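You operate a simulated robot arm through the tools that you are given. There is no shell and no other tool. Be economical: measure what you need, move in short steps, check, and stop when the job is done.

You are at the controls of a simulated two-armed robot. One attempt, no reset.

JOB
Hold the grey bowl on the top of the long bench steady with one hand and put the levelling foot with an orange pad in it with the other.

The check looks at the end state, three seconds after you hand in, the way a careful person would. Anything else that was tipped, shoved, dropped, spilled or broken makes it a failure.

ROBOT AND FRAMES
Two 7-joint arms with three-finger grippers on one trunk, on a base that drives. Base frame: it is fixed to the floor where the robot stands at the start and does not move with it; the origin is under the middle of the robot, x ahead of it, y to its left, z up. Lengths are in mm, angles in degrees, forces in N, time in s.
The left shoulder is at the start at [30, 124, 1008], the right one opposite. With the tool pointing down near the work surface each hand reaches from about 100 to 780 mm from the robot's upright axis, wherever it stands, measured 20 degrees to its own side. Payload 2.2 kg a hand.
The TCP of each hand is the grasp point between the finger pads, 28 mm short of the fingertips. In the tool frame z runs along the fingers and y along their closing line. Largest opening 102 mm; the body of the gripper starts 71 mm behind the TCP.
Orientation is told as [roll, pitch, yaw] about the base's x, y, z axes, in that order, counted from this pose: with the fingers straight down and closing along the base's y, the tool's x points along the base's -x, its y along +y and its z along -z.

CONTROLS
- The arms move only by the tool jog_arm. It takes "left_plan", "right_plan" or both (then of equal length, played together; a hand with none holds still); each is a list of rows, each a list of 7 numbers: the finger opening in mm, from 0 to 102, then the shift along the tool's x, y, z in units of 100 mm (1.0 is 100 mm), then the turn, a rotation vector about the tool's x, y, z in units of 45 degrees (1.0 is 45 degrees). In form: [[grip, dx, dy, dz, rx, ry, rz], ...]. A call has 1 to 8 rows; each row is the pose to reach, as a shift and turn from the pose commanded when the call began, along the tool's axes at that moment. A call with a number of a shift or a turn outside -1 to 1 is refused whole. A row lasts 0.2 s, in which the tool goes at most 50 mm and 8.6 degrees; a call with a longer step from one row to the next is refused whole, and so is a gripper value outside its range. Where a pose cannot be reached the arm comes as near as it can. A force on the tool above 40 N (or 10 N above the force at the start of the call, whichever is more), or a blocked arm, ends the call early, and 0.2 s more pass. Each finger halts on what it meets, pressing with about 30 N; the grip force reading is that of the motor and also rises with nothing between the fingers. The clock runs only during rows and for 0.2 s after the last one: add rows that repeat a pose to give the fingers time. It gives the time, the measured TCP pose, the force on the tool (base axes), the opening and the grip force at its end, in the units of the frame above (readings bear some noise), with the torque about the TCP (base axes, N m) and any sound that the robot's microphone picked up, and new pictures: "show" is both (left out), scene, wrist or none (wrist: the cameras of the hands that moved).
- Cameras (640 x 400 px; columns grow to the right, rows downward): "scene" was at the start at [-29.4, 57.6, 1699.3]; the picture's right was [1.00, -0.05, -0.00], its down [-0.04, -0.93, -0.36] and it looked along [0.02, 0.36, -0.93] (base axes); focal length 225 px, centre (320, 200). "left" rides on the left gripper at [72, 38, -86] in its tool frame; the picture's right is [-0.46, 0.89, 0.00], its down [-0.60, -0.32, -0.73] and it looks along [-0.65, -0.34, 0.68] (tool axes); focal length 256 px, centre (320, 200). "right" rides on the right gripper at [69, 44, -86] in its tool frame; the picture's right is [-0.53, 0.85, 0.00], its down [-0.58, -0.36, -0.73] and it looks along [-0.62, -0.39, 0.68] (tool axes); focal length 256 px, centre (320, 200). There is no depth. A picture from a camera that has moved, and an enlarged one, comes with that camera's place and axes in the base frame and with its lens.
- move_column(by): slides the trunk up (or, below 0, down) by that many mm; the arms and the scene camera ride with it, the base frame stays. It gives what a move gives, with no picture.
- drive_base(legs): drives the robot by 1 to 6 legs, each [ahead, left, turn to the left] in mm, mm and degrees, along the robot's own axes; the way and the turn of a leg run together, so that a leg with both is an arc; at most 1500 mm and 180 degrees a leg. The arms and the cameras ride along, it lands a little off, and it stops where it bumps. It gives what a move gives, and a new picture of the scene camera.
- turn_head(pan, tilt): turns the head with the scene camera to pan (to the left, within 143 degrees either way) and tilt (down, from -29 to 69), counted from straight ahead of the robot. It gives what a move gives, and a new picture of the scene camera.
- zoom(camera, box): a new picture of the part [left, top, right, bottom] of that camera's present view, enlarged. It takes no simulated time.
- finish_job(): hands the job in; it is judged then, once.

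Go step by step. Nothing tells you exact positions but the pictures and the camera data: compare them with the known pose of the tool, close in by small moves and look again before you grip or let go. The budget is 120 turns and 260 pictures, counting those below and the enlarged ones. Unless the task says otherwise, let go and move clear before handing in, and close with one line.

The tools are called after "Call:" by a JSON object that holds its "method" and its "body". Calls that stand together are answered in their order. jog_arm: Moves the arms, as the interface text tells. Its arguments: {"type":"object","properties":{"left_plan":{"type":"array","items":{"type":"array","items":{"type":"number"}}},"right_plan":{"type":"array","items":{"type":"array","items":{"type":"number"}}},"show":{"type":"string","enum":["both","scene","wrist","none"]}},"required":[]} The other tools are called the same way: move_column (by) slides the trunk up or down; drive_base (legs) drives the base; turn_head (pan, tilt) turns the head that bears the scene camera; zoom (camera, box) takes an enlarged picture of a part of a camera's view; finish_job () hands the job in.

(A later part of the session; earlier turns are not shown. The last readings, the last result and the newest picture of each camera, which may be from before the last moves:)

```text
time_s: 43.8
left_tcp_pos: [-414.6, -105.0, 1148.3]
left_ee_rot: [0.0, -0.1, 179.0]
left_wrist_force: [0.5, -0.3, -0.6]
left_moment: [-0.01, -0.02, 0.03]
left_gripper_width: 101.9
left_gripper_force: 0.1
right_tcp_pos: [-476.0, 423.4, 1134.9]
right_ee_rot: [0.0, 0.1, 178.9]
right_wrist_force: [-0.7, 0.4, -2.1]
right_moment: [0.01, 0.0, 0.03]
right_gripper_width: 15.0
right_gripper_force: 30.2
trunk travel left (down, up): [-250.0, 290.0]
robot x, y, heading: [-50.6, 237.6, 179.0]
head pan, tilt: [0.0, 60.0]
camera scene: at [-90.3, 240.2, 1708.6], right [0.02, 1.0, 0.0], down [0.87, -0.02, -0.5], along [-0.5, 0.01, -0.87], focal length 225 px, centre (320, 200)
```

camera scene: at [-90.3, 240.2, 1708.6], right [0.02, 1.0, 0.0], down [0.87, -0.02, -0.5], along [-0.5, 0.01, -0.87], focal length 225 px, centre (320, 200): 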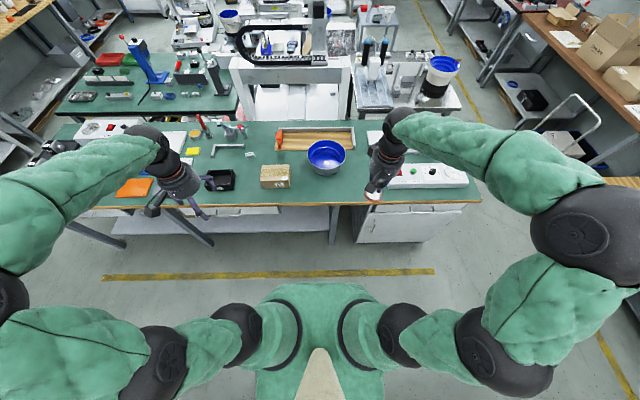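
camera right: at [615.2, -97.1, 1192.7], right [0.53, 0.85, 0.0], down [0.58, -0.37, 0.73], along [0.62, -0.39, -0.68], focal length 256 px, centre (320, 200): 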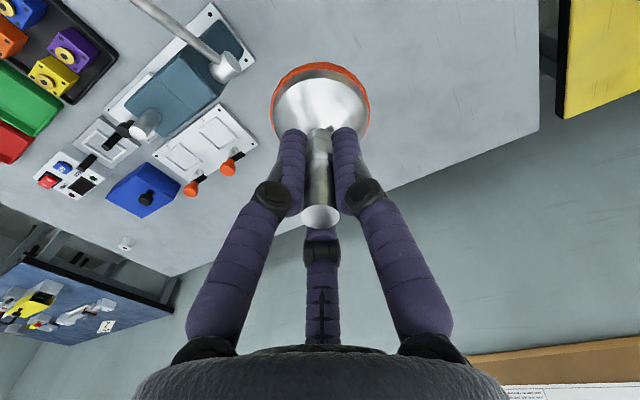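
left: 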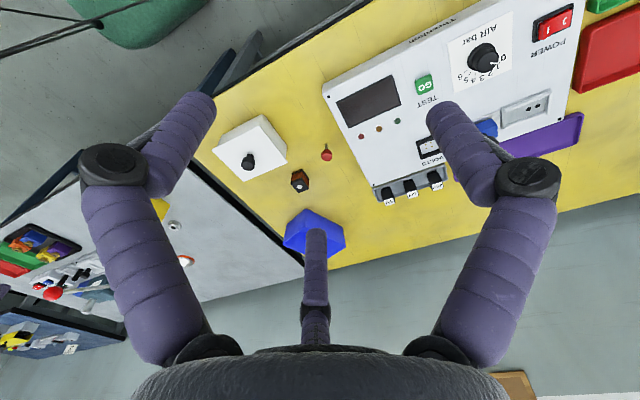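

I now face the green bench with the bowl almost straight ahead. I zoom on it.

Call:
{"method": "zoom", "body": {"camera": "scene", "box": [240, 100, 420, 220]}}

Call:
{"method": "zoom", "body": {"camera": "left", "box": [0, 0, 640, 400]}}

Call:
{"method": "zoom", "body": {"camera": "right", "box": [0, 0, 640, 400]}}

```text
3.33 times, centred on (330, 160) of scene
camera zoom: at [-90.3, 240.2, 1708.6], right [0.02, 1.0, 0.0], down [0.87, -0.02, -0.5], along [-0.5, 0.01, -0.87], focal length 749 px, centre (287, 333)
```

zoom: 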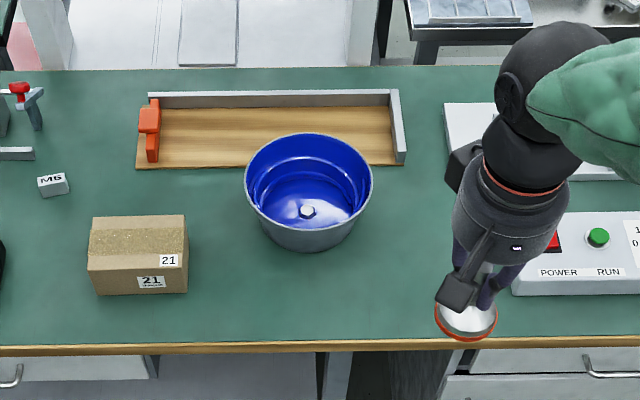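

```text
1.00 times, centred on (320, 200) of left (not enlarged: the box is as wide or as high as the picture)
camera zoom: at [-343.5, -144.1, 1234.6], right [-0.48, -0.88, 0.0], down [-0.6, 0.33, 0.73], along [-0.64, 0.35, -0.68], focal length 256 px, centre (320, 200)
```

zoom: 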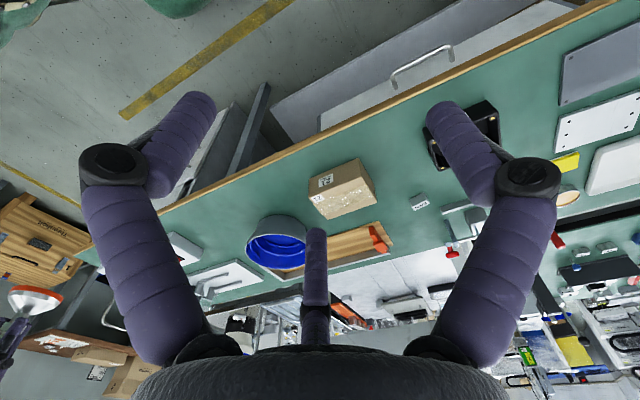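

```text
1.00 times, centred on (320, 200) of right (not enlarged: the box is as wide or as high as the picture)
camera zoom: at [-407.4, 378.3, 1221.2], right [-0.55, -0.84, 0.0], down [-0.57, 0.38, 0.73], along [-0.61, 0.4, -0.68], focal length 256 px, centre (320, 200)
```

zoom: 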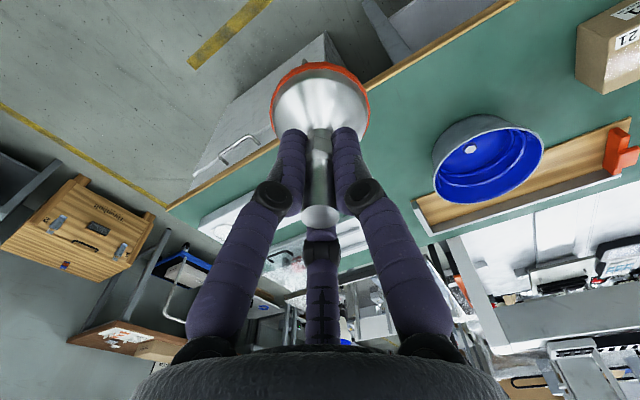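

Triangulating puts the bench top near z≈740, rim at z≈820 and the bowl near (-850,280), bench edge near x≈-620. I drive ahead 170 mm.

Call:
{"method": "drive_base", "body": {"legs": [[170, 0, 0]]}}

Call:
{"method": "zoom", "body": {"camera": "right", "box": [320, 60, 640, 260]}}

Call:
{"method": "zoom", "body": {"camera": "left", "box": [160, 120, 480, 320]}}

```text
time_s: 45.3
left_tcp_pos: [-588.4, -100.1, 1146.6]
left_ee_rot: [0.0, 0.1, 178.9]
left_wrist_force: [0.1, 0.2, -0.1]
left_moment: [-0.03, -0.02, 0.0]
left_gripper_width: 102.1
left_gripper_force: 0.0
right_tcp_pos: [-647.0, 428.0, 1135.7]
right_ee_rot: [0.1, 0.1, 179.0]
right_wrist_force: [-0.1, 0.2, -2.1]
right_moment: [0.02, -0.02, 0.01]
right_gripper_width: 15.2
right_gripper_force: 29.6
trunk travel left (down, up): [-250.0, 290.0]
robot x, y, heading: [-225.2, 241.9, 179.1]
head pan, tilt: [0.0, 60.0]
camera scene: at [-263.2, 243.5, 1708.6], right [0.02, 1.0, 0.0], down [0.87, -0.02, -0.5], along [-0.5, 0.01, -0.87], focal length 225 px, centre (320, 200)
```

scene: 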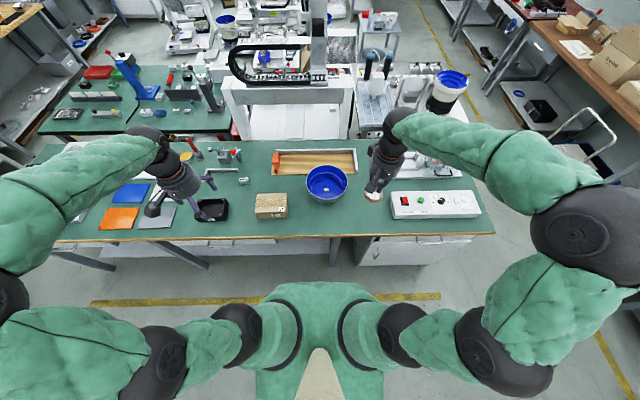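

```text
2.00 times, centred on (480, 160) of right
camera zoom: at [-579.5, 381.8, 1220.7], right [-0.55, -0.84, 0.0], down [-0.57, 0.38, 0.73], along [-0.61, 0.4, -0.68], focal length 512 px, centre (0, 280)
```

zoom: 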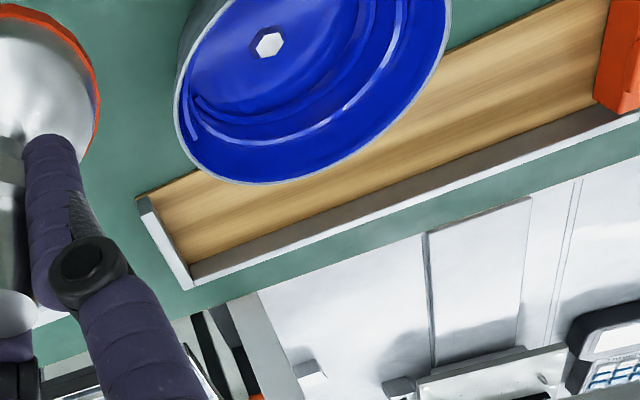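

```text
2.00 times, centred on (320, 220) of left
camera zoom: at [-516.0, -140.6, 1234.3], right [-0.48, -0.88, 0.0], down [-0.6, 0.33, 0.73], along [-0.64, 0.35, -0.68], focal length 512 px, centre (320, 160)
```

zoom: 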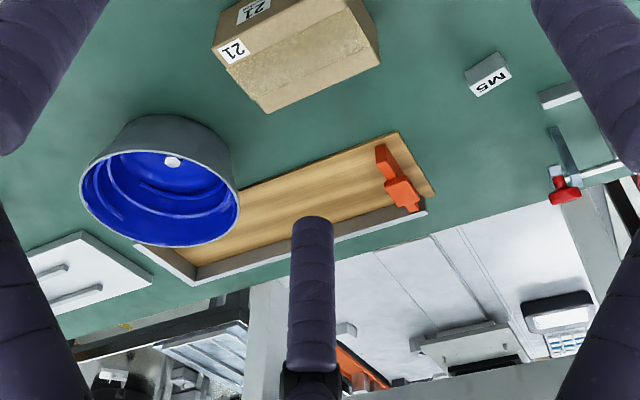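

Bowl centre (nut) triangulates to (-868,283,758), rim z≈818, radius ≈100. I bring the left hand towards its left rim with an outward tilt to match the wall.

Call:
{"method": "jog_arm", "body": {"left_plan": [[102, -0.25, -0.22, 0.15, 0, 0, 0], [102, -0.5, -0.45, 0.3, 0, 0, 0], [102, -0.75, -0.65, 0.45, 0, 0, 0], [102, -1, -0.85, 0.6, 0, 0, 0]], "show": "none"}}

Call:
{"method": "jog_arm", "body": {"left_plan": [[102, -0.25, -0.22, 0.15, 0.16, 0, 0], [102, -0.5, -0.45, 0.3, 0.32, 0, 0], [102, -0.75, -0.65, 0.45, 0.48, 0, 0], [102, -1, -0.85, 0.6, 0.48, 0, 0], [102, -1, -0.85, 0.6, 0.48, 0, 0]], "show": "both"}}

```text
time_s: 46.3
left_tcp_pos: [-684.5, -13.2, 1088.6]
left_ee_rot: [0.0, 0.2, 178.9]
left_wrist_force: [-0.6, 0.9, -0.7]
left_moment: [0.01, -0.04, 0.06]
left_gripper_width: 102.0
left_gripper_force: 0.0
right_tcp_pos: [-647.6, 426.9, 1134.5]
right_ee_rot: [0.0, 0.1, 179.0]
right_wrist_force: [0.0, 0.7, -2.9]
right_moment: [-0.01, -0.02, -0.02]
right_gripper_width: 15.1
right_gripper_force: 29.9
trunk travel left (down, up): [-250.0, 290.0]
robot x, y, heading: [-221.7, 238.1, 178.9]
head pan, tilt: [0.0, 60.0]
```

```text
time_s: 47.5
left_tcp_pos: [-781.6, 73.9, 1025.9]
left_ee_rot: [-21.7, 0.0, 178.9]
left_wrist_force: [0.6, -0.6, -0.1]
left_moment: [0.0, 0.02, -0.01]
left_gripper_width: 102.0
left_gripper_force: 0.0
right_tcp_pos: [-646.1, 427.8, 1136.2]
right_ee_rot: [0.0, 0.0, 178.9]
right_wrist_force: [0.2, 0.3, -2.1]
right_moment: [0.01, 0.03, -0.01]
right_gripper_width: 15.4
right_gripper_force: 30.0
trunk travel left (down, up): [-250.0, 290.0]
robot x, y, heading: [-220.9, 241.2, 178.6]
head pan, tilt: [0.0, 60.0]
camera scene: at [-260.6, 242.8, 1708.7], right [0.02, 1.0, 0.0], down [0.87, -0.02, -0.5], along [-0.5, 0.01, -0.87], focal length 225 px, centre (320, 200)
camera left: at [-710.8, 5.1, 1093.2], right [-0.48, -0.81, -0.33], down [-0.6, 0.04, 0.8], along [-0.64, 0.58, -0.51], focal length 256 px, centre (320, 200)
```

scene: 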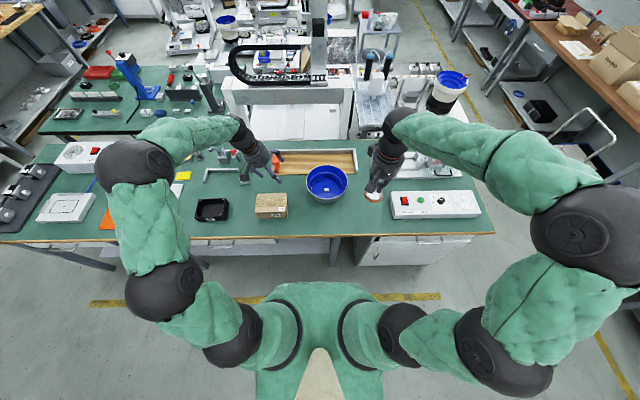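
left: 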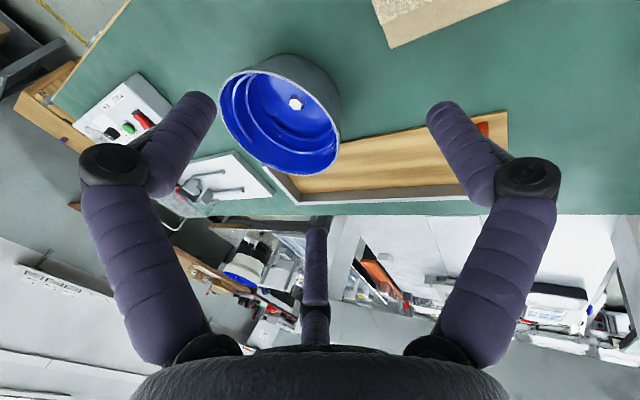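

Call:
{"method": "zoom", "body": {"camera": "left", "box": [200, 30, 360, 190]}}

Call:
{"method": "zoom", "body": {"camera": "scene", "box": [240, 130, 400, 230]}}

```text
2.50 times, centred on (280, 110) of left
camera zoom: at [-710.8, 5.1, 1093.2], right [-0.48, -0.81, -0.33], down [-0.6, 0.04, 0.8], along [-0.64, 0.58, -0.51], focal length 640 px, centre (420, 425)
```

zoom: 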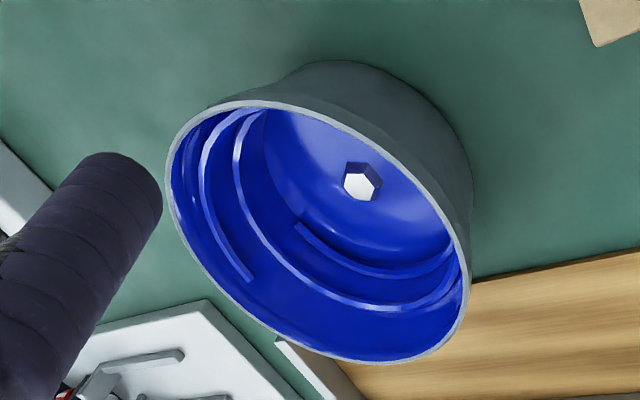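

```text
4.00 times, centred on (320, 180) of scene
camera zoom: at [-260.6, 242.8, 1708.7], right [0.02, 1.0, 0.0], down [0.87, -0.02, -0.5], along [-0.5, 0.01, -0.87], focal length 899 px, centre (320, 280)
```

zoom: 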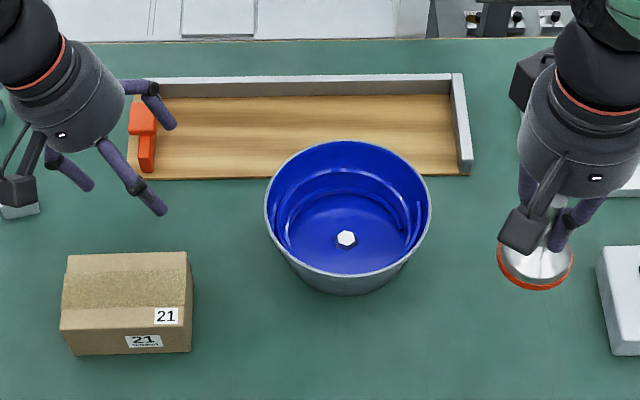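

The bowl has a tapering wall with thin spiral rails and a central nut. I move the left hand to a pre-grasp 70 mm off the left rim.

Call:
{"method": "jog_arm", "body": {"left_plan": [[80, -0.3, -0.08, 0.3, 0, 0, 0], [70, -0.6, -0.16, 0.55, 0, 0, 0], [70, -0.89, -0.26, 0.8, 0, 0, 0], [70, -0.89, -0.26, 0.9, 0, 0, 0]], "show": "none"}}

Call:
{"method": "jog_arm", "body": {"left_plan": [[70, 0, 0, 0.35, 0, 0, 0], [70, 0, 0, 0.65, 0, 0, 0], [70, 0, 0, 0.65, 0, 0, 0]], "show": "both"}}

Call:
{"method": "zoom", "body": {"camera": "scene", "box": [260, 130, 380, 220]}}

```text
time_s: 48.5
left_tcp_pos: [-869.0, 133.3, 952.6]
left_ee_rot: [-21.6, 0.0, 178.9]
left_wrist_force: [0.4, -0.3, 0.0]
left_moment: [0.01, -0.02, 0.02]
left_gripper_width: 69.9
left_gripper_force: 0.0
right_tcp_pos: [-645.3, 426.8, 1135.5]
right_ee_rot: [0.1, 0.0, 179.0]
right_wrist_force: [0.3, -0.9, -2.6]
right_moment: [-0.01, 0.05, -0.02]
right_gripper_width: 15.1
right_gripper_force: 29.8
trunk travel left (down, up): [-250.0, 290.0]
robot x, y, heading: [-221.6, 242.9, 178.5]
head pan, tilt: [0.0, 60.0]
```

```text
time_s: 49.3
left_tcp_pos: [-867.8, 155.8, 891.9]
left_ee_rot: [-21.6, 0.1, 178.9]
left_wrist_force: [-0.5, 0.9, 0.4]
left_moment: [-0.01, -0.01, 0.01]
left_gripper_width: 69.8
left_gripper_force: 0.1
right_tcp_pos: [-645.1, 426.9, 1135.1]
right_ee_rot: [0.2, 0.1, 179.0]
right_wrist_force: [0.1, -1.0, -1.9]
right_moment: [0.03, -0.03, 0.01]
right_gripper_width: 15.5
right_gripper_force: 29.9
trunk travel left (down, up): [-250.0, 290.0]
robot x, y, heading: [-224.9, 239.6, 178.6]
head pan, tilt: [0.0, 60.0]
camera scene: at [-261.1, 243.4, 1708.7], right [0.02, 1.0, 0.0], down [0.87, -0.02, -0.5], along [-0.5, 0.01, -0.87], focal length 225 px, centre (320, 200)
camera left: at [-796.9, 88.1, 958.9], right [-0.48, -0.81, -0.33], down [-0.6, 0.04, 0.8], along [-0.64, 0.58, -0.51], focal length 256 px, centre (320, 200)
```

scene: 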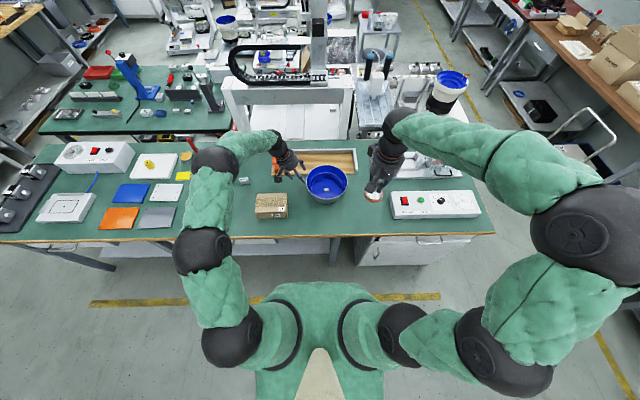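
left: 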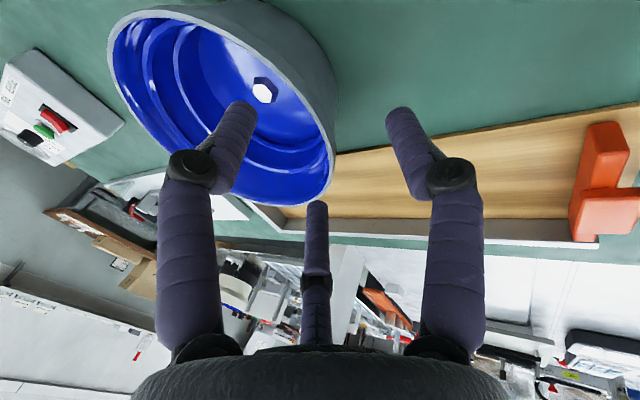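

```text
4.44 times, centred on (320, 175) of scene
camera zoom: at [-261.1, 243.4, 1708.7], right [0.02, 1.0, 0.0], down [0.87, -0.02, -0.5], along [-0.5, 0.01, -0.87], focal length 999 px, centre (320, 311)
```

zoom: 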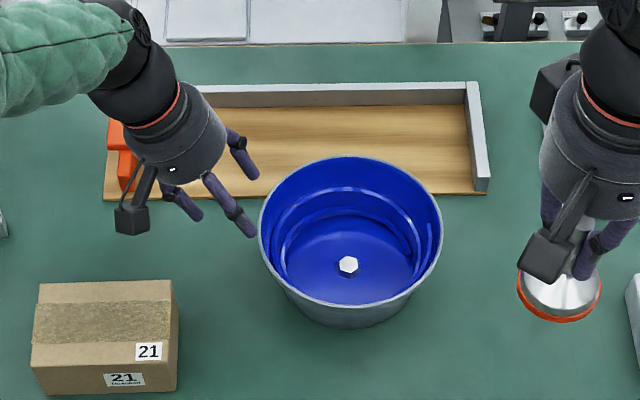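

Call:
{"method": "zoom", "body": {"camera": "left", "box": [180, 0, 440, 220]}}

```text
1.82 times, centred on (310, 110) of left
camera zoom: at [-796.9, 88.1, 958.9], right [-0.48, -0.81, -0.33], down [-0.6, 0.04, 0.8], along [-0.64, 0.58, -0.51], focal length 465 px, centre (338, 364)
```

zoom: 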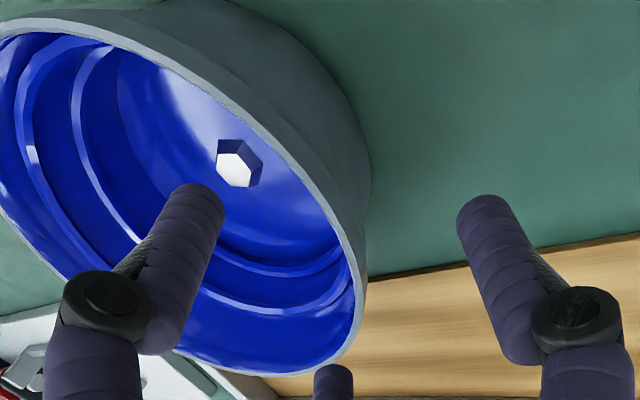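

The rim is about 5 mm further in than assumed. I advance partway and look.

Call:
{"method": "jog_arm", "body": {"left_plan": [[70, 0, -0.05, 0.2, 0, 0, 0], [70, 0, -0.05, 0.4, 0, 0, 0], [70, 0, -0.05, 0.45, 0, 0, 0]], "show": "wrist"}}

Call:
{"method": "zoom", "body": {"camera": "scene", "box": [260, 130, 380, 220]}}

```text
time_s: 50.1
left_tcp_pos: [-870.2, 176.1, 852.7]
left_ee_rot: [-21.6, 0.0, 178.8]
left_wrist_force: [0.7, 1.1, 0.5]
left_moment: [-0.01, 0.0, 0.0]
left_gripper_width: 69.9
left_gripper_force: 0.0
right_tcp_pos: [-646.6, 427.8, 1134.6]
right_ee_rot: [0.1, 0.0, 178.9]
right_wrist_force: [0.1, 0.2, -2.2]
right_moment: [-0.01, -0.04, -0.01]
right_gripper_width: 15.1
right_gripper_force: 30.0
trunk travel left (down, up): [-250.0, 290.0]
robot x, y, heading: [-224.9, 242.4, 179.0]
head pan, tilt: [0.0, 60.0]
camera left: at [-798.2, 108.6, 919.5], right [-0.48, -0.81, -0.33], down [-0.6, 0.04, 0.8], along [-0.64, 0.58, -0.51], focal length 256 px, centre (320, 200)
```

left: 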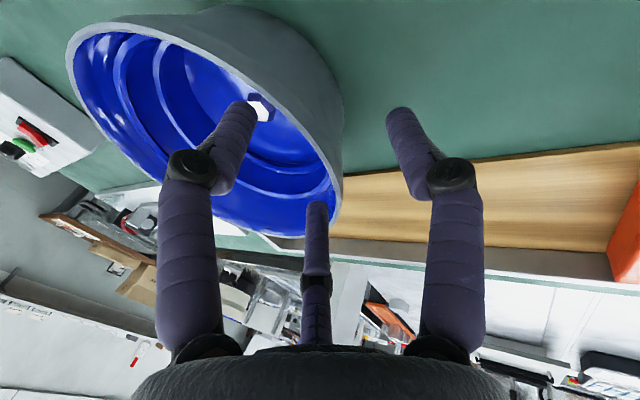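

```text
4.44 times, centred on (320, 175) of scene
camera zoom: at [-261.4, 243.6, 1708.6], right [0.02, 1.0, 0.0], down [0.87, -0.02, -0.5], along [-0.5, 0.01, -0.87], focal length 999 px, centre (320, 311)
```

zoom: 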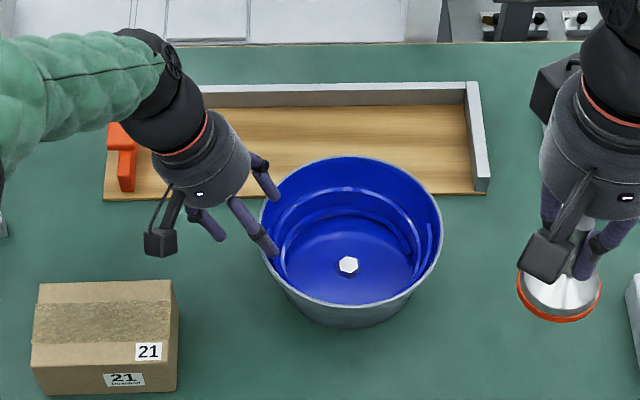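

Two fingers are above the inside, one outside. I advance the last ~28 mm.

Call:
{"method": "jog_arm", "body": {"left_plan": [[70, 0, 0, 0.1, 0, 0, 0], [70, 0, 0, 0.2, 0, 0, 0], [70, 0, 0, 0.28, 0, 0, 0], [70, 0, 0, 0.28, 0, 0, 0]], "show": "wrist"}}

Call:
{"method": "zoom", "body": {"camera": "scene", "box": [260, 130, 380, 220]}}

```text
time_s: 51.1
left_tcp_pos: [-869.2, 188.2, 825.3]
left_ee_rot: [-21.6, 0.1, 178.9]
left_wrist_force: [-0.4, 1.7, 0.8]
left_moment: [-0.02, 0.0, 0.04]
left_gripper_width: 70.4
left_gripper_force: 0.2
right_tcp_pos: [-646.4, 428.0, 1133.9]
right_ee_rot: [0.1, 0.2, 179.0]
right_wrist_force: [0.1, 1.5, -2.4]
right_moment: [0.01, 0.0, 0.01]
right_gripper_width: 15.2
right_gripper_force: 30.1
trunk travel left (down, up): [-250.0, 290.0]
robot x, y, heading: [-220.4, 247.0, 178.7]
head pan, tilt: [0.0, 60.0]
camera left: at [-798.3, 119.7, 893.4], right [-0.48, -0.81, -0.33], down [-0.6, 0.04, 0.8], along [-0.64, 0.58, -0.51], focal length 256 px, centre (320, 200)
```

left: 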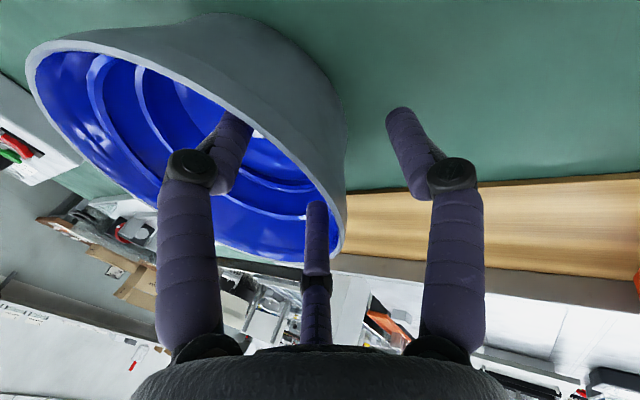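

```text
4.44 times, centred on (320, 175) of scene
camera zoom: at [-261.6, 243.6, 1708.6], right [0.02, 1.0, 0.0], down [0.87, -0.02, -0.5], along [-0.5, 0.01, -0.87], focal length 999 px, centre (320, 311)
```

zoom: 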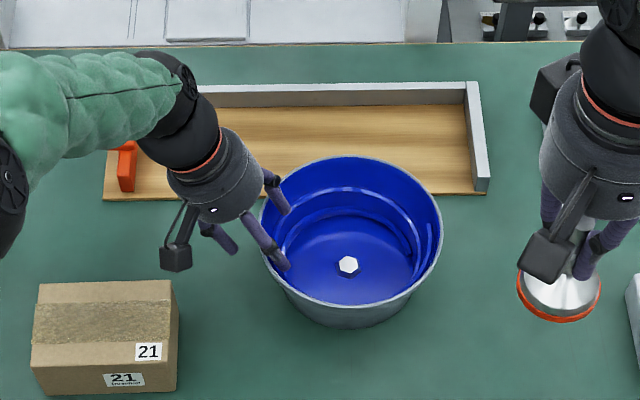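

Straddling the rim well, bowl unmoved. I close partly to check centring.

Call:
{"method": "jog_arm", "body": {"left_plan": [[55, 0, 0, 0, 0, 0, 0], [40, 0, 0, 0, 0, 0, 0], [30, 0, 0, 0, 0, 0, 0], [30, 0, 0, 0, 0, 0, 0]], "show": "wrist"}}

Call:
{"method": "zoom", "body": {"camera": "left", "box": [220, 80, 420, 240]}}

```text
time_s: 52.1
left_tcp_pos: [-869.8, 189.3, 827.0]
left_ee_rot: [-21.6, -0.1, 178.9]
left_wrist_force: [-0.5, 4.6, 1.3]
left_moment: [0.01, -0.04, 0.11]
left_gripper_width: 31.7
left_gripper_force: 0.7
right_tcp_pos: [-645.9, 429.0, 1134.7]
right_ee_rot: [0.1, 0.1, 179.0]
right_wrist_force: [0.8, -0.1, -0.8]
right_moment: [0.03, 0.01, -0.01]
right_gripper_width: 15.0
right_gripper_force: 30.6
trunk travel left (down, up): [-250.0, 290.0]
robot x, y, heading: [-223.6, 240.8, 178.9]
head pan, tilt: [0.0, 60.0]
camera left: at [-798.3, 120.1, 893.8], right [-0.48, -0.81, -0.33], down [-0.6, 0.04, 0.8], along [-0.64, 0.58, -0.51], focal length 256 px, centre (320, 200)
```

left: 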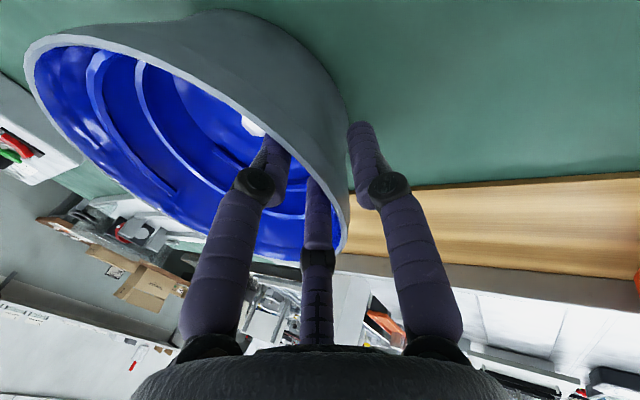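

```text
2.50 times, centred on (320, 160) of left
camera zoom: at [-798.3, 120.1, 893.8], right [-0.48, -0.81, -0.33], down [-0.6, 0.04, 0.8], along [-0.64, 0.58, -0.51], focal length 640 px, centre (320, 300)
```

zoom: 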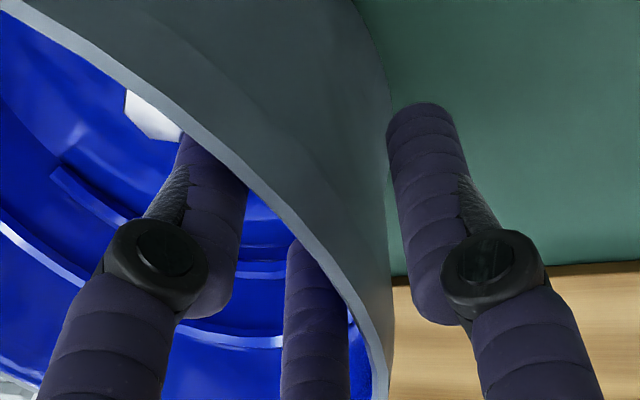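

The inner fingers touch first (force +y), so I shift the hand about 9 mm inward before closing.

Call:
{"method": "jog_arm", "body": {"left_plan": [[34, 0, -0.03, 0, 0, 0, 0], [34, 0, -0.06, 0, 0, 0, 0], [34, 0, -0.09, 0, 0, 0, 0], [34, 0, -0.09, 0, 0, 0, 0]], "show": "wrist"}}

Call:
{"method": "zoom", "body": {"camera": "left", "box": [220, 80, 420, 240]}}

```text
time_s: 53.1
left_tcp_pos: [-868.8, 194.7, 828.8]
left_ee_rot: [-21.6, 0.1, 178.8]
left_wrist_force: [0.5, 1.1, 0.1]
left_moment: [0.0, -0.02, -0.01]
left_gripper_width: 34.0
left_gripper_force: 0.1
right_tcp_pos: [-645.7, 427.3, 1135.5]
right_ee_rot: [0.0, 0.0, 179.0]
right_wrist_force: [0.5, 0.4, -0.9]
right_moment: [-0.02, 0.02, -0.04]
right_gripper_width: 15.5
right_gripper_force: 29.9
trunk travel left (down, up): [-250.0, 290.0]
robot x, y, heading: [-223.2, 242.0, 178.8]
head pan, tilt: [0.0, 60.0]
camera left: at [-798.1, 126.7, 896.6], right [-0.48, -0.81, -0.33], down [-0.6, 0.04, 0.8], along [-0.64, 0.58, -0.51], focal length 256 px, centre (320, 200)
```

left: 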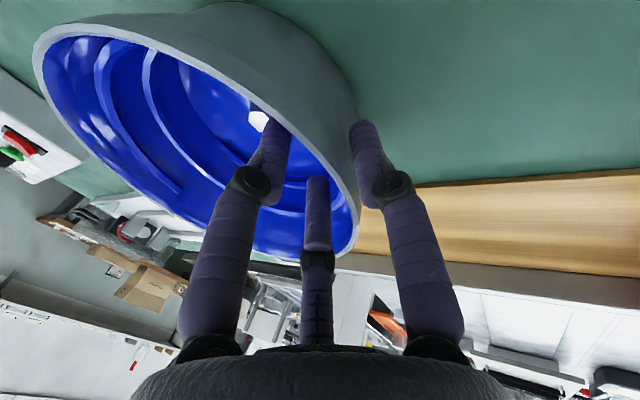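

```text
2.50 times, centred on (320, 160) of left
camera zoom: at [-798.1, 126.7, 896.6], right [-0.48, -0.81, -0.33], down [-0.6, 0.04, 0.8], along [-0.64, 0.58, -0.51], focal length 640 px, centre (320, 300)
```

zoom: 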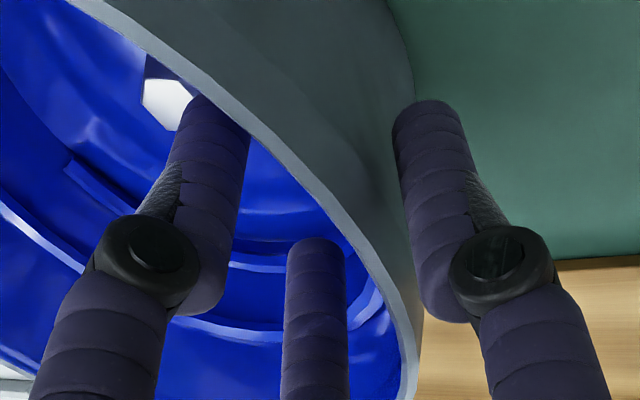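

Free now, with the wall between the fingers. I ease 4 mm deeper and close.

Call:
{"method": "jog_arm", "body": {"left_plan": [[34, 0, 0, 0.05, 0, 0, 0], [26, 0, 0, 0.05, 0, 0, 0], [20, 0, 0, 0.05, 0, 0, 0], [16, 0, 0, 0.05, 0, 0, 0]], "show": "wrist"}}

```text
time_s: 54.1
left_tcp_pos: [-869.9, 196.7, 824.3]
left_ee_rot: [-21.7, 0.1, 178.9]
left_wrist_force: [-0.3, -3.0, -2.3]
left_moment: [-0.1, 0.0, 0.01]
left_gripper_width: 18.2
left_gripper_force: 2.2
right_tcp_pos: [-646.0, 426.9, 1134.8]
right_ee_rot: [0.1, 0.1, 179.0]
right_wrist_force: [-0.7, -0.5, -2.3]
right_moment: [0.01, 0.02, -0.05]
right_gripper_width: 15.1
right_gripper_force: 30.5
trunk travel left (down, up): [-250.0, 290.0]
robot x, y, heading: [-222.1, 239.9, 178.7]
head pan, tilt: [0.0, 60.0]
camera left: at [-798.3, 128.5, 891.9], right [-0.48, -0.81, -0.33], down [-0.6, 0.04, 0.8], along [-0.64, 0.58, -0.51], focal length 256 px, centre (320, 200)
```

left: 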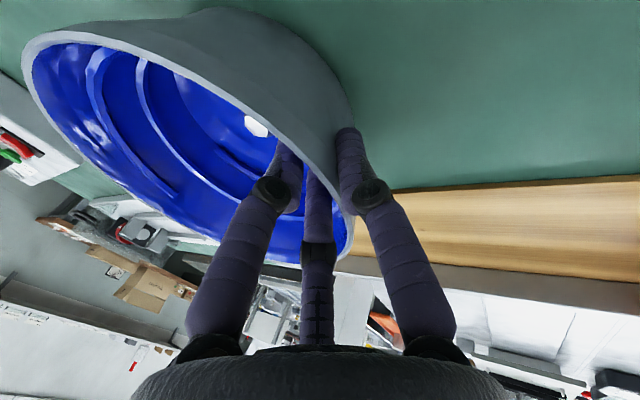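

Now the outer finger touches; I shift 3 mm back outward and close fully.

Call:
{"method": "jog_arm", "body": {"left_plan": [[16, 0, 0.03, 0, 0, 0, 0], [12, 0, 0.04, 0, 0, 0, 0], [8, 0, 0.04, 0, 0, 0, 0]], "show": "none"}}

```text
time_s: 54.9
left_tcp_pos: [-869.5, 192.1, 824.0]
left_ee_rot: [-21.7, -0.1, 178.9]
left_wrist_force: [-0.8, -4.1, 0.7]
left_moment: [-1.1, 0.24, 0.06]
left_gripper_width: 13.6
left_gripper_force: 30.2
right_tcp_pos: [-645.9, 426.6, 1135.4]
right_ee_rot: [0.1, 0.1, 179.0]
right_wrist_force: [-0.8, 0.9, -1.7]
right_moment: [-0.01, 0.0, 0.01]
right_gripper_width: 15.5
right_gripper_force: 29.5
trunk travel left (down, up): [-250.0, 290.0]
robot x, y, heading: [-223.8, 241.6, 178.9]
head pan, tilt: [0.0, 60.0]
```

Call:
{"method": "zoom", "body": {"camera": "left", "box": [0, 0, 400, 280]}}

Call:
{"method": "zoom", "body": {"camera": "scene", "box": [260, 130, 380, 220]}}

```text
1.43 times, centred on (200, 140) of left
camera zoom: at [-799.0, 123.9, 890.6], right [-0.48, -0.81, -0.33], down [-0.6, 0.04, 0.8], along [-0.64, 0.58, -0.51], focal length 366 px, centre (491, 286)
```

zoom: 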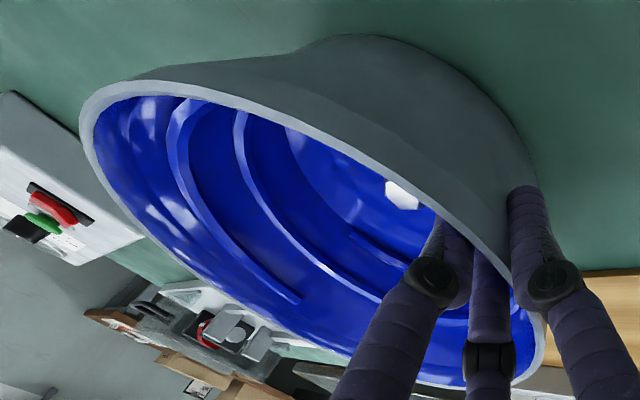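

```text
4.44 times, centred on (320, 175) of scene
camera zoom: at [-261.6, 242.6, 1708.6], right [0.02, 1.0, 0.0], down [0.87, -0.02, -0.5], along [-0.5, 0.01, -0.87], focal length 999 px, centre (320, 311)
```

zoom: 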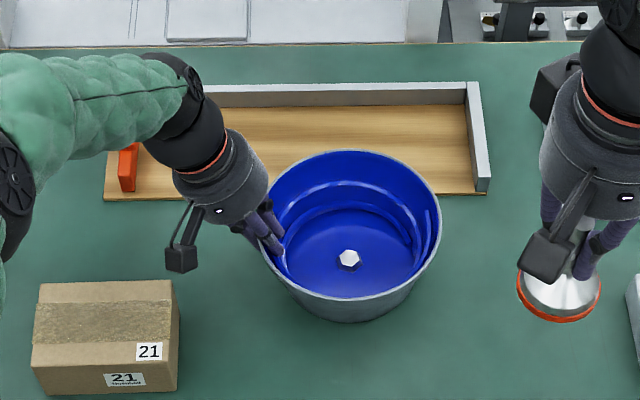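

The grip is firm but a moment of -1.1 N·m suggests the hand tilts the bowl slightly; I reduce the tilt in small turns while watching the moment.

Call:
{"method": "jog_arm", "body": {"left_plan": [[8, 0, 0, 0, -0.03, 0, 0], [8, 0, 0, 0, -0.06, 0, 0], [8, 0, 0, 0, -0.06, 0, 0]], "show": "none"}}

Call:
{"method": "zoom", "body": {"camera": "scene", "box": [260, 130, 380, 220]}}

```text
time_s: 55.7
left_tcp_pos: [-869.3, 194.4, 821.7]
left_ee_rot: [-18.8, 0.3, 178.7]
left_wrist_force: [0.7, -0.2, -5.1]
left_moment: [-0.9, -0.07, 0.03]
left_gripper_width: 9.7
left_gripper_force: 30.0
right_tcp_pos: [-647.7, 427.4, 1135.3]
right_ee_rot: [0.1, 0.1, 179.0]
right_wrist_force: [-0.1, -0.1, -2.5]
right_moment: [0.01, 0.0, 0.02]
right_gripper_width: 15.3
right_gripper_force: 30.0
trunk travel left (down, up): [-250.0, 290.0]
robot x, y, heading: [-222.4, 241.1, 179.0]
head pan, tilt: [0.0, 60.0]
```

```text
4.44 times, centred on (320, 175) of scene
camera zoom: at [-261.9, 243.6, 1708.6], right [0.02, 1.0, 0.0], down [0.87, -0.02, -0.5], along [-0.5, 0.01, -0.87], focal length 999 px, centre (320, 311)
```

zoom: 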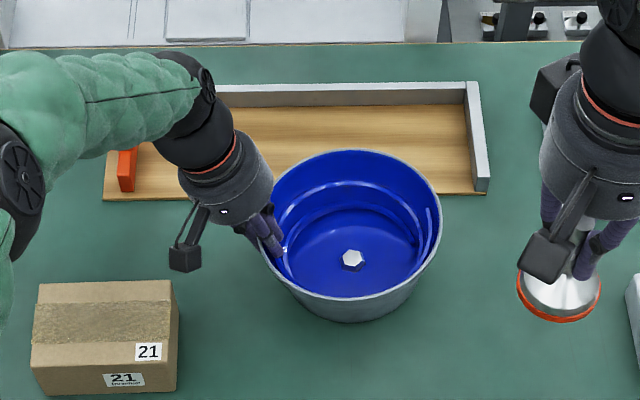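

The moment fits the bowl's weight being carried on its right side; I keep easing the tilt off.

Call:
{"method": "jog_arm", "body": {"left_plan": [[8, 0, 0, 0, -0.03, 0, 0], [8, 0, 0, 0, -0.06, 0, 0], [8, 0, 0, 0, -0.06, 0, 0]], "show": "wrist"}}

Call:
{"method": "zoom", "body": {"camera": "scene", "box": [260, 130, 380, 220]}}

```text
time_s: 56.5
left_tcp_pos: [-870.0, 194.1, 823.2]
left_ee_rot: [-16.1, 0.1, 179.0]
left_wrist_force: [-0.4, 0.2, -7.2]
left_moment: [-0.85, -0.12, -0.04]
left_gripper_width: 9.4
left_gripper_force: 30.2
right_tcp_pos: [-646.4, 427.2, 1134.8]
right_ee_rot: [0.0, 0.1, 179.0]
right_wrist_force: [0.6, 0.0, -1.6]
right_moment: [0.01, -0.01, 0.0]
right_gripper_width: 15.0
right_gripper_force: 30.1
trunk travel left (down, up): [-250.0, 290.0]
robot x, y, heading: [-222.8, 242.6, 178.9]
head pan, tilt: [0.0, 60.0]
camera left: at [-798.8, 131.3, 896.3], right [-0.48, -0.84, -0.25], down [-0.6, 0.11, 0.79], along [-0.64, 0.53, -0.56], focal length 256 px, centre (320, 200)
```

left: 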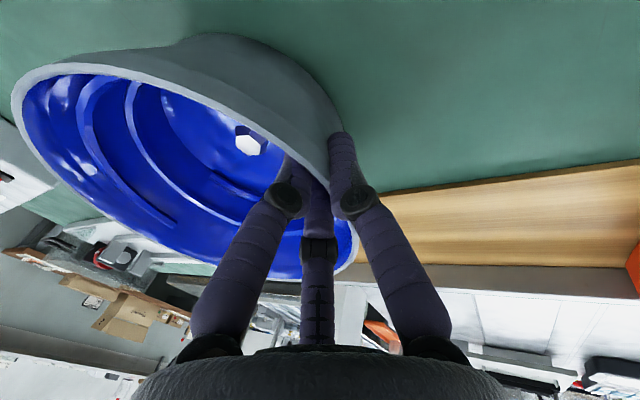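

```text
4.44 times, centred on (320, 175) of scene
camera zoom: at [-262.2, 243.7, 1708.6], right [0.02, 1.0, 0.0], down [0.87, -0.02, -0.5], along [-0.5, 0.01, -0.87], focal length 999 px, centre (320, 311)
```

zoom: 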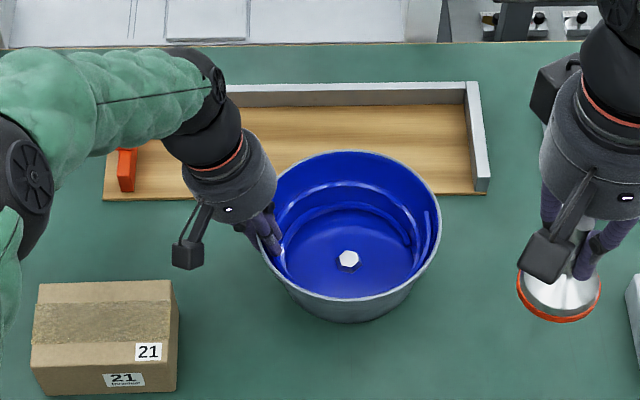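

The hand is now carrying the bowl a little off the bench. I lower a few mm and relax the fingers slightly so it settles flat.

Call:
{"method": "jog_arm", "body": {"left_plan": [[8, 0, 0.007, 0.024, 0, 0, 0], [8, 0, 0.014, 0.048, 0, 0, 0], [8, 0, 0.014, 0.048, 0, 0, 0]], "show": "none"}}

```text
time_s: 57.3
left_tcp_pos: [-870.4, 193.6, 822.7]
left_ee_rot: [-16.2, -0.1, 178.9]
left_wrist_force: [9.9, -1.7, 22.8]
left_moment: [-0.53, -0.78, -0.24]
left_gripper_width: 9.2
left_gripper_force: 29.6
right_tcp_pos: [-642.7, 427.9, 1137.0]
right_ee_rot: [0.1, -0.1, 179.0]
right_wrist_force: [-0.7, 0.5, -1.8]
right_moment: [0.01, 0.01, -0.02]
right_gripper_width: 15.2
right_gripper_force: 30.0
trunk travel left (down, up): [-250.0, 290.0]
robot x, y, heading: [-220.9, 240.5, 178.9]
head pan, tilt: [0.0, 60.0]
```

Call:
{"method": "jog_arm", "body": {"left_plan": [[8, 0, -0.008, -0.028, 0, 0, 0], [14, 0, -0.008, -0.028, 0, 0, 0], [18, 0, -0.008, -0.028, 0, 0, 0], [18, 0, -0.008, -0.028, 0, 0, 0]], "show": "wrist"}}

Call:
{"method": "zoom", "body": {"camera": "scene", "box": [260, 130, 380, 220]}}

```text
time_s: 58.3
left_tcp_pos: [-870.9, 194.0, 821.1]
left_ee_rot: [-16.2, 0.0, 178.9]
left_wrist_force: [0.3, 0.1, -1.0]
left_moment: [0.04, 0.03, 0.01]
left_gripper_width: 18.1
left_gripper_force: 0.0
right_tcp_pos: [-645.9, 427.1, 1134.6]
right_ee_rot: [0.1, 0.1, 179.1]
right_wrist_force: [-0.4, -0.4, -2.6]
right_moment: [-0.02, -0.02, 0.0]
right_gripper_width: 15.4
right_gripper_force: 29.5
trunk travel left (down, up): [-250.0, 290.0]
robot x, y, heading: [-221.3, 240.7, 178.8]
head pan, tilt: [0.0, 60.0]
camera left: at [-798.9, 132.0, 894.9], right [-0.48, -0.84, -0.25], down [-0.6, 0.11, 0.79], along [-0.64, 0.53, -0.56], focal length 256 px, centre (320, 200)
```

left: 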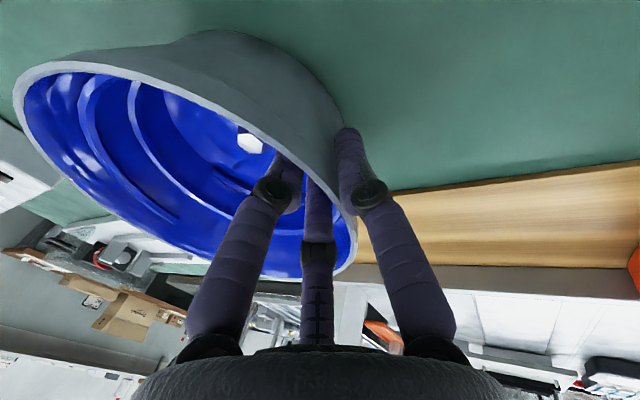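

```text
4.44 times, centred on (320, 175) of scene
camera zoom: at [-261.3, 243.4, 1708.6], right [0.02, 1.0, 0.0], down [0.87, -0.02, -0.5], along [-0.5, 0.01, -0.87], focal length 999 px, centre (320, 311)
```

zoom: 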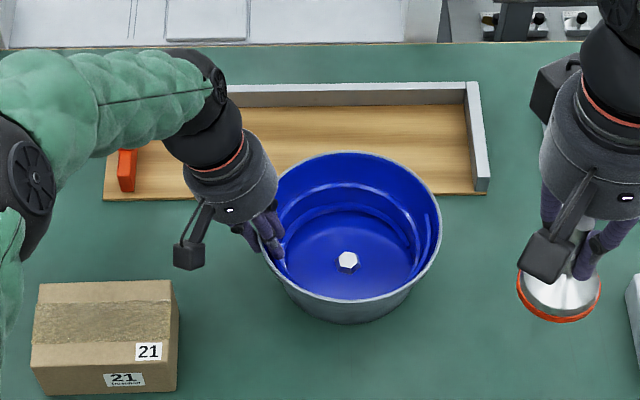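

The bowl now sits free and flat. I close again at this gentler tilt.

Call:
{"method": "jog_arm", "body": {"left_plan": [[14, 0, 0, 0, 0, 0, 0], [11, 0, 0, 0, 0, 0, 0], [9, 0, 0, 0, 0, 0, 0], [9, 0, 0, 0, 0, 0, 0]], "show": "wrist"}}

Call:
{"method": "zoom", "body": {"camera": "scene", "box": [260, 130, 380, 220]}}

```text
time_s: 59.3
left_tcp_pos: [-869.0, 195.3, 822.5]
left_ee_rot: [-16.2, 0.1, 179.0]
left_wrist_force: [-0.4, 1.2, 0.3]
left_moment: [-0.43, -0.09, -0.16]
left_gripper_width: 11.7
left_gripper_force: 10.7
right_tcp_pos: [-646.0, 427.4, 1134.5]
right_ee_rot: [0.0, 0.1, 179.0]
right_wrist_force: [-0.2, -0.8, -1.5]
right_moment: [0.04, -0.03, 0.03]
right_gripper_width: 15.3
right_gripper_force: 30.0
trunk travel left (down, up): [-250.0, 290.0]
robot x, y, heading: [-222.5, 240.8, 178.9]
head pan, tilt: [0.0, 60.0]
camera left: at [-798.9, 132.4, 895.0], right [-0.48, -0.84, -0.25], down [-0.6, 0.11, 0.79], along [-0.64, 0.53, -0.56], focal length 256 px, centre (320, 200)
```

left: 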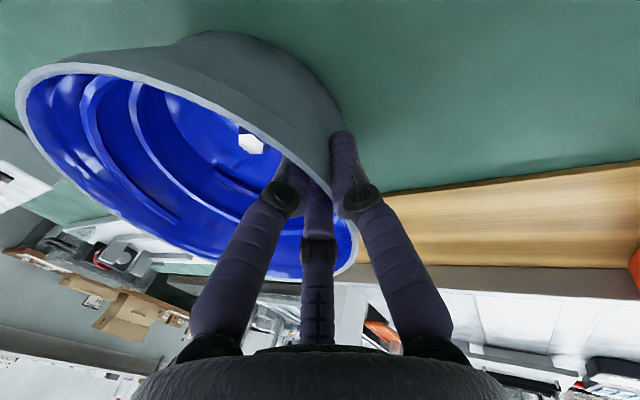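

```text
4.44 times, centred on (320, 175) of scene
camera zoom: at [-261.5, 243.3, 1708.6], right [0.02, 1.0, 0.0], down [0.87, -0.02, -0.5], along [-0.5, 0.01, -0.87], focal length 999 px, centre (320, 311)
```

zoom: 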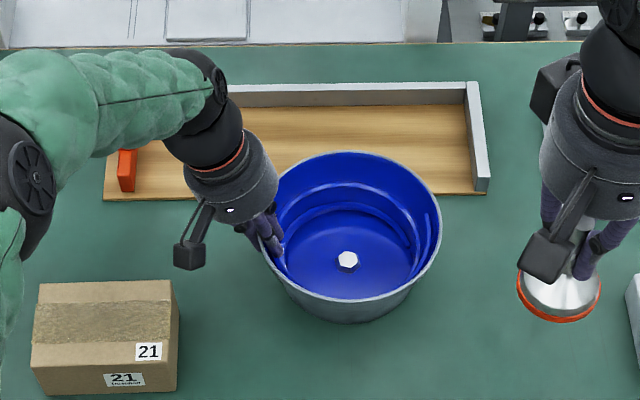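

Bowl held steady at 11.7 mm with about 11 N and it sits flat. Now I bring the foot over its right side, high above the rim.

Call:
{"method": "jog_arm", "body": {"right_plan": [[0, -0.3, 0.1, 0.15, 0, 0, 0], [0, -0.6, 0.2, 0.3, 0, 0, 0], [0, -0.9, 0.3, 0.5, 0, 0, 0]], "show": "none"}}

Call:
{"method": "jog_arm", "body": {"right_plan": [[0, -0.3, 0.1, 0.15, 0, 0, 0], [0, -0.6, 0.2, 0.3, 0, 0, 0], [0, -0.9, 0.35, 0.5, 0, 0, 0], [0, -0.9, 0.35, 0.5, 0, 0, 0]], "show": "both"}}

```text
time_s: 60.1
left_tcp_pos: [-870.7, 195.0, 821.8]
left_ee_rot: [-16.2, 0.1, 178.8]
left_wrist_force: [-1.1, 3.4, -0.5]
left_moment: [-0.31, 0.13, -0.1]
left_gripper_width: 11.9
left_gripper_force: 10.6
right_tcp_pos: [-738.9, 398.0, 1085.4]
right_ee_rot: [0.1, 0.1, 178.9]
right_wrist_force: [-0.5, -0.1, -2.2]
right_moment: [0.0, -0.02, -0.01]
right_gripper_width: 15.2
right_gripper_force: 30.0
trunk travel left (down, up): [-250.0, 290.0]
robot x, y, heading: [-223.7, 238.9, 179.0]
head pan, tilt: [0.0, 60.0]
```

```text
time_s: 61.1
left_tcp_pos: [-871.1, 193.0, 822.7]
left_ee_rot: [-16.3, -0.1, 179.0]
left_wrist_force: [0.3, -3.9, -0.6]
left_moment: [-1.12, 0.11, -0.03]
left_gripper_width: 10.5
left_gripper_force: 29.1
right_tcp_pos: [-826.0, 366.2, 1036.7]
right_ee_rot: [0.1, 0.0, 179.0]
right_wrist_force: [-0.4, 0.0, -2.3]
right_moment: [0.0, 0.0, 0.0]
right_gripper_width: 15.2
right_gripper_force: 29.7
trunk travel left (down, up): [-250.0, 290.0]
robot x, y, heading: [-221.4, 244.1, 178.8]
head pan, tilt: [0.0, 60.0]
camera scene: at [-261.6, 243.9, 1708.6], right [0.02, 1.0, 0.0], down [0.87, -0.02, -0.5], along [-0.5, 0.01, -0.87], focal length 225 px, centre (320, 200)
camera right: at [-758.6, 320.6, 1123.1], right [-0.55, -0.84, 0.0], down [-0.57, 0.38, 0.73], along [-0.61, 0.4, -0.68], focal length 256 px, centre (320, 200)
```

scene: 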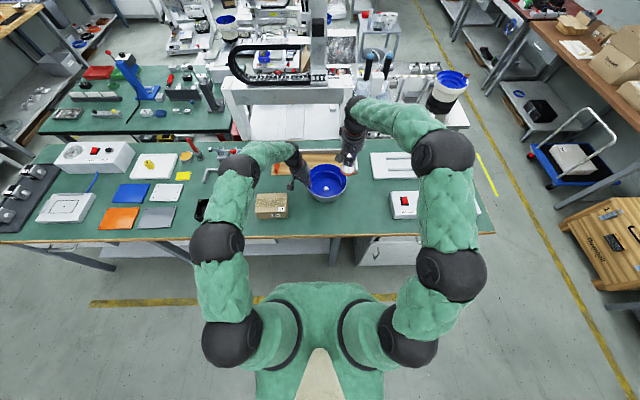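
right: 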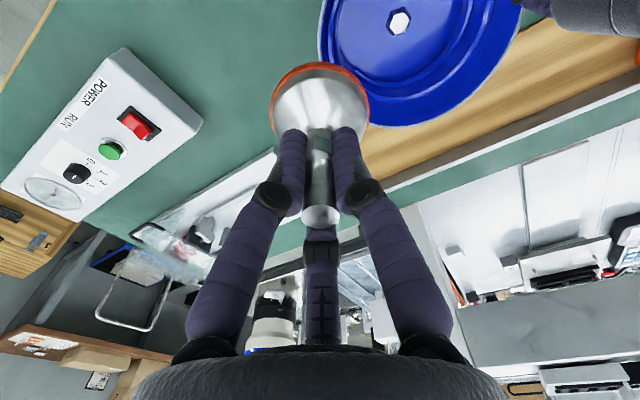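

The left grip tightened and leans on the bowl slightly; I relax it to a light hold.

Call:
{"method": "jog_arm", "body": {"left_plan": [[12, 0, 0, 0, 0, 0, 0], [12, 0, 0, 0, 0, 0, 0]], "show": "wrist"}}

Call:
{"method": "zoom", "body": {"camera": "scene", "box": [260, 120, 400, 225]}}

```text
time_s: 61.7
left_tcp_pos: [-870.2, 194.8, 822.8]
left_ee_rot: [-16.3, 0.1, 178.9]
left_wrist_force: [-0.5, 0.5, -0.4]
left_moment: [0.03, 0.05, 0.01]
left_gripper_width: 11.9
left_gripper_force: 0.0
right_tcp_pos: [-826.1, 365.8, 1037.3]
right_ee_rot: [0.1, 0.1, 179.1]
right_wrist_force: [-0.3, -0.7, -2.5]
right_moment: [0.03, -0.01, -0.04]
right_gripper_width: 15.3
right_gripper_force: 30.3
trunk travel left (down, up): [-250.0, 290.0]
robot x, y, heading: [-221.7, 240.6, 178.8]
head pan, tilt: [0.0, 60.0]
camera left: at [-799.0, 132.1, 894.9], right [-0.48, -0.84, -0.25], down [-0.6, 0.11, 0.79], along [-0.64, 0.53, -0.56], focal length 256 px, centre (320, 200)
```

left: 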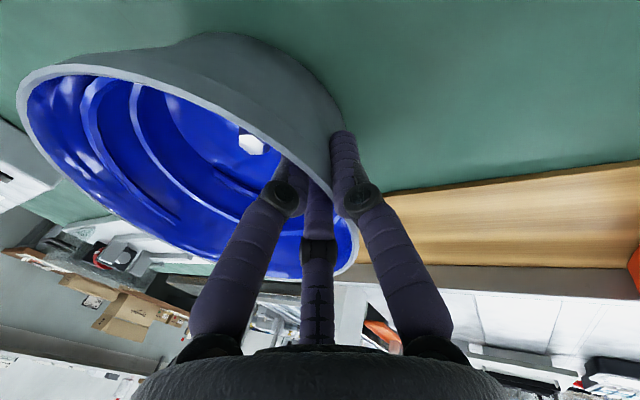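

```text
3.81 times, centred on (330, 172) of scene
camera zoom: at [-261.6, 243.5, 1708.6], right [0.02, 1.0, 0.0], down [0.87, -0.02, -0.5], along [-0.5, 0.01, -0.87], focal length 856 px, centre (282, 305)
```

zoom: 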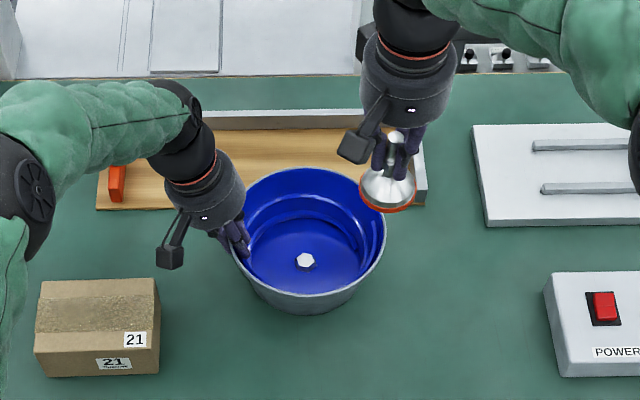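

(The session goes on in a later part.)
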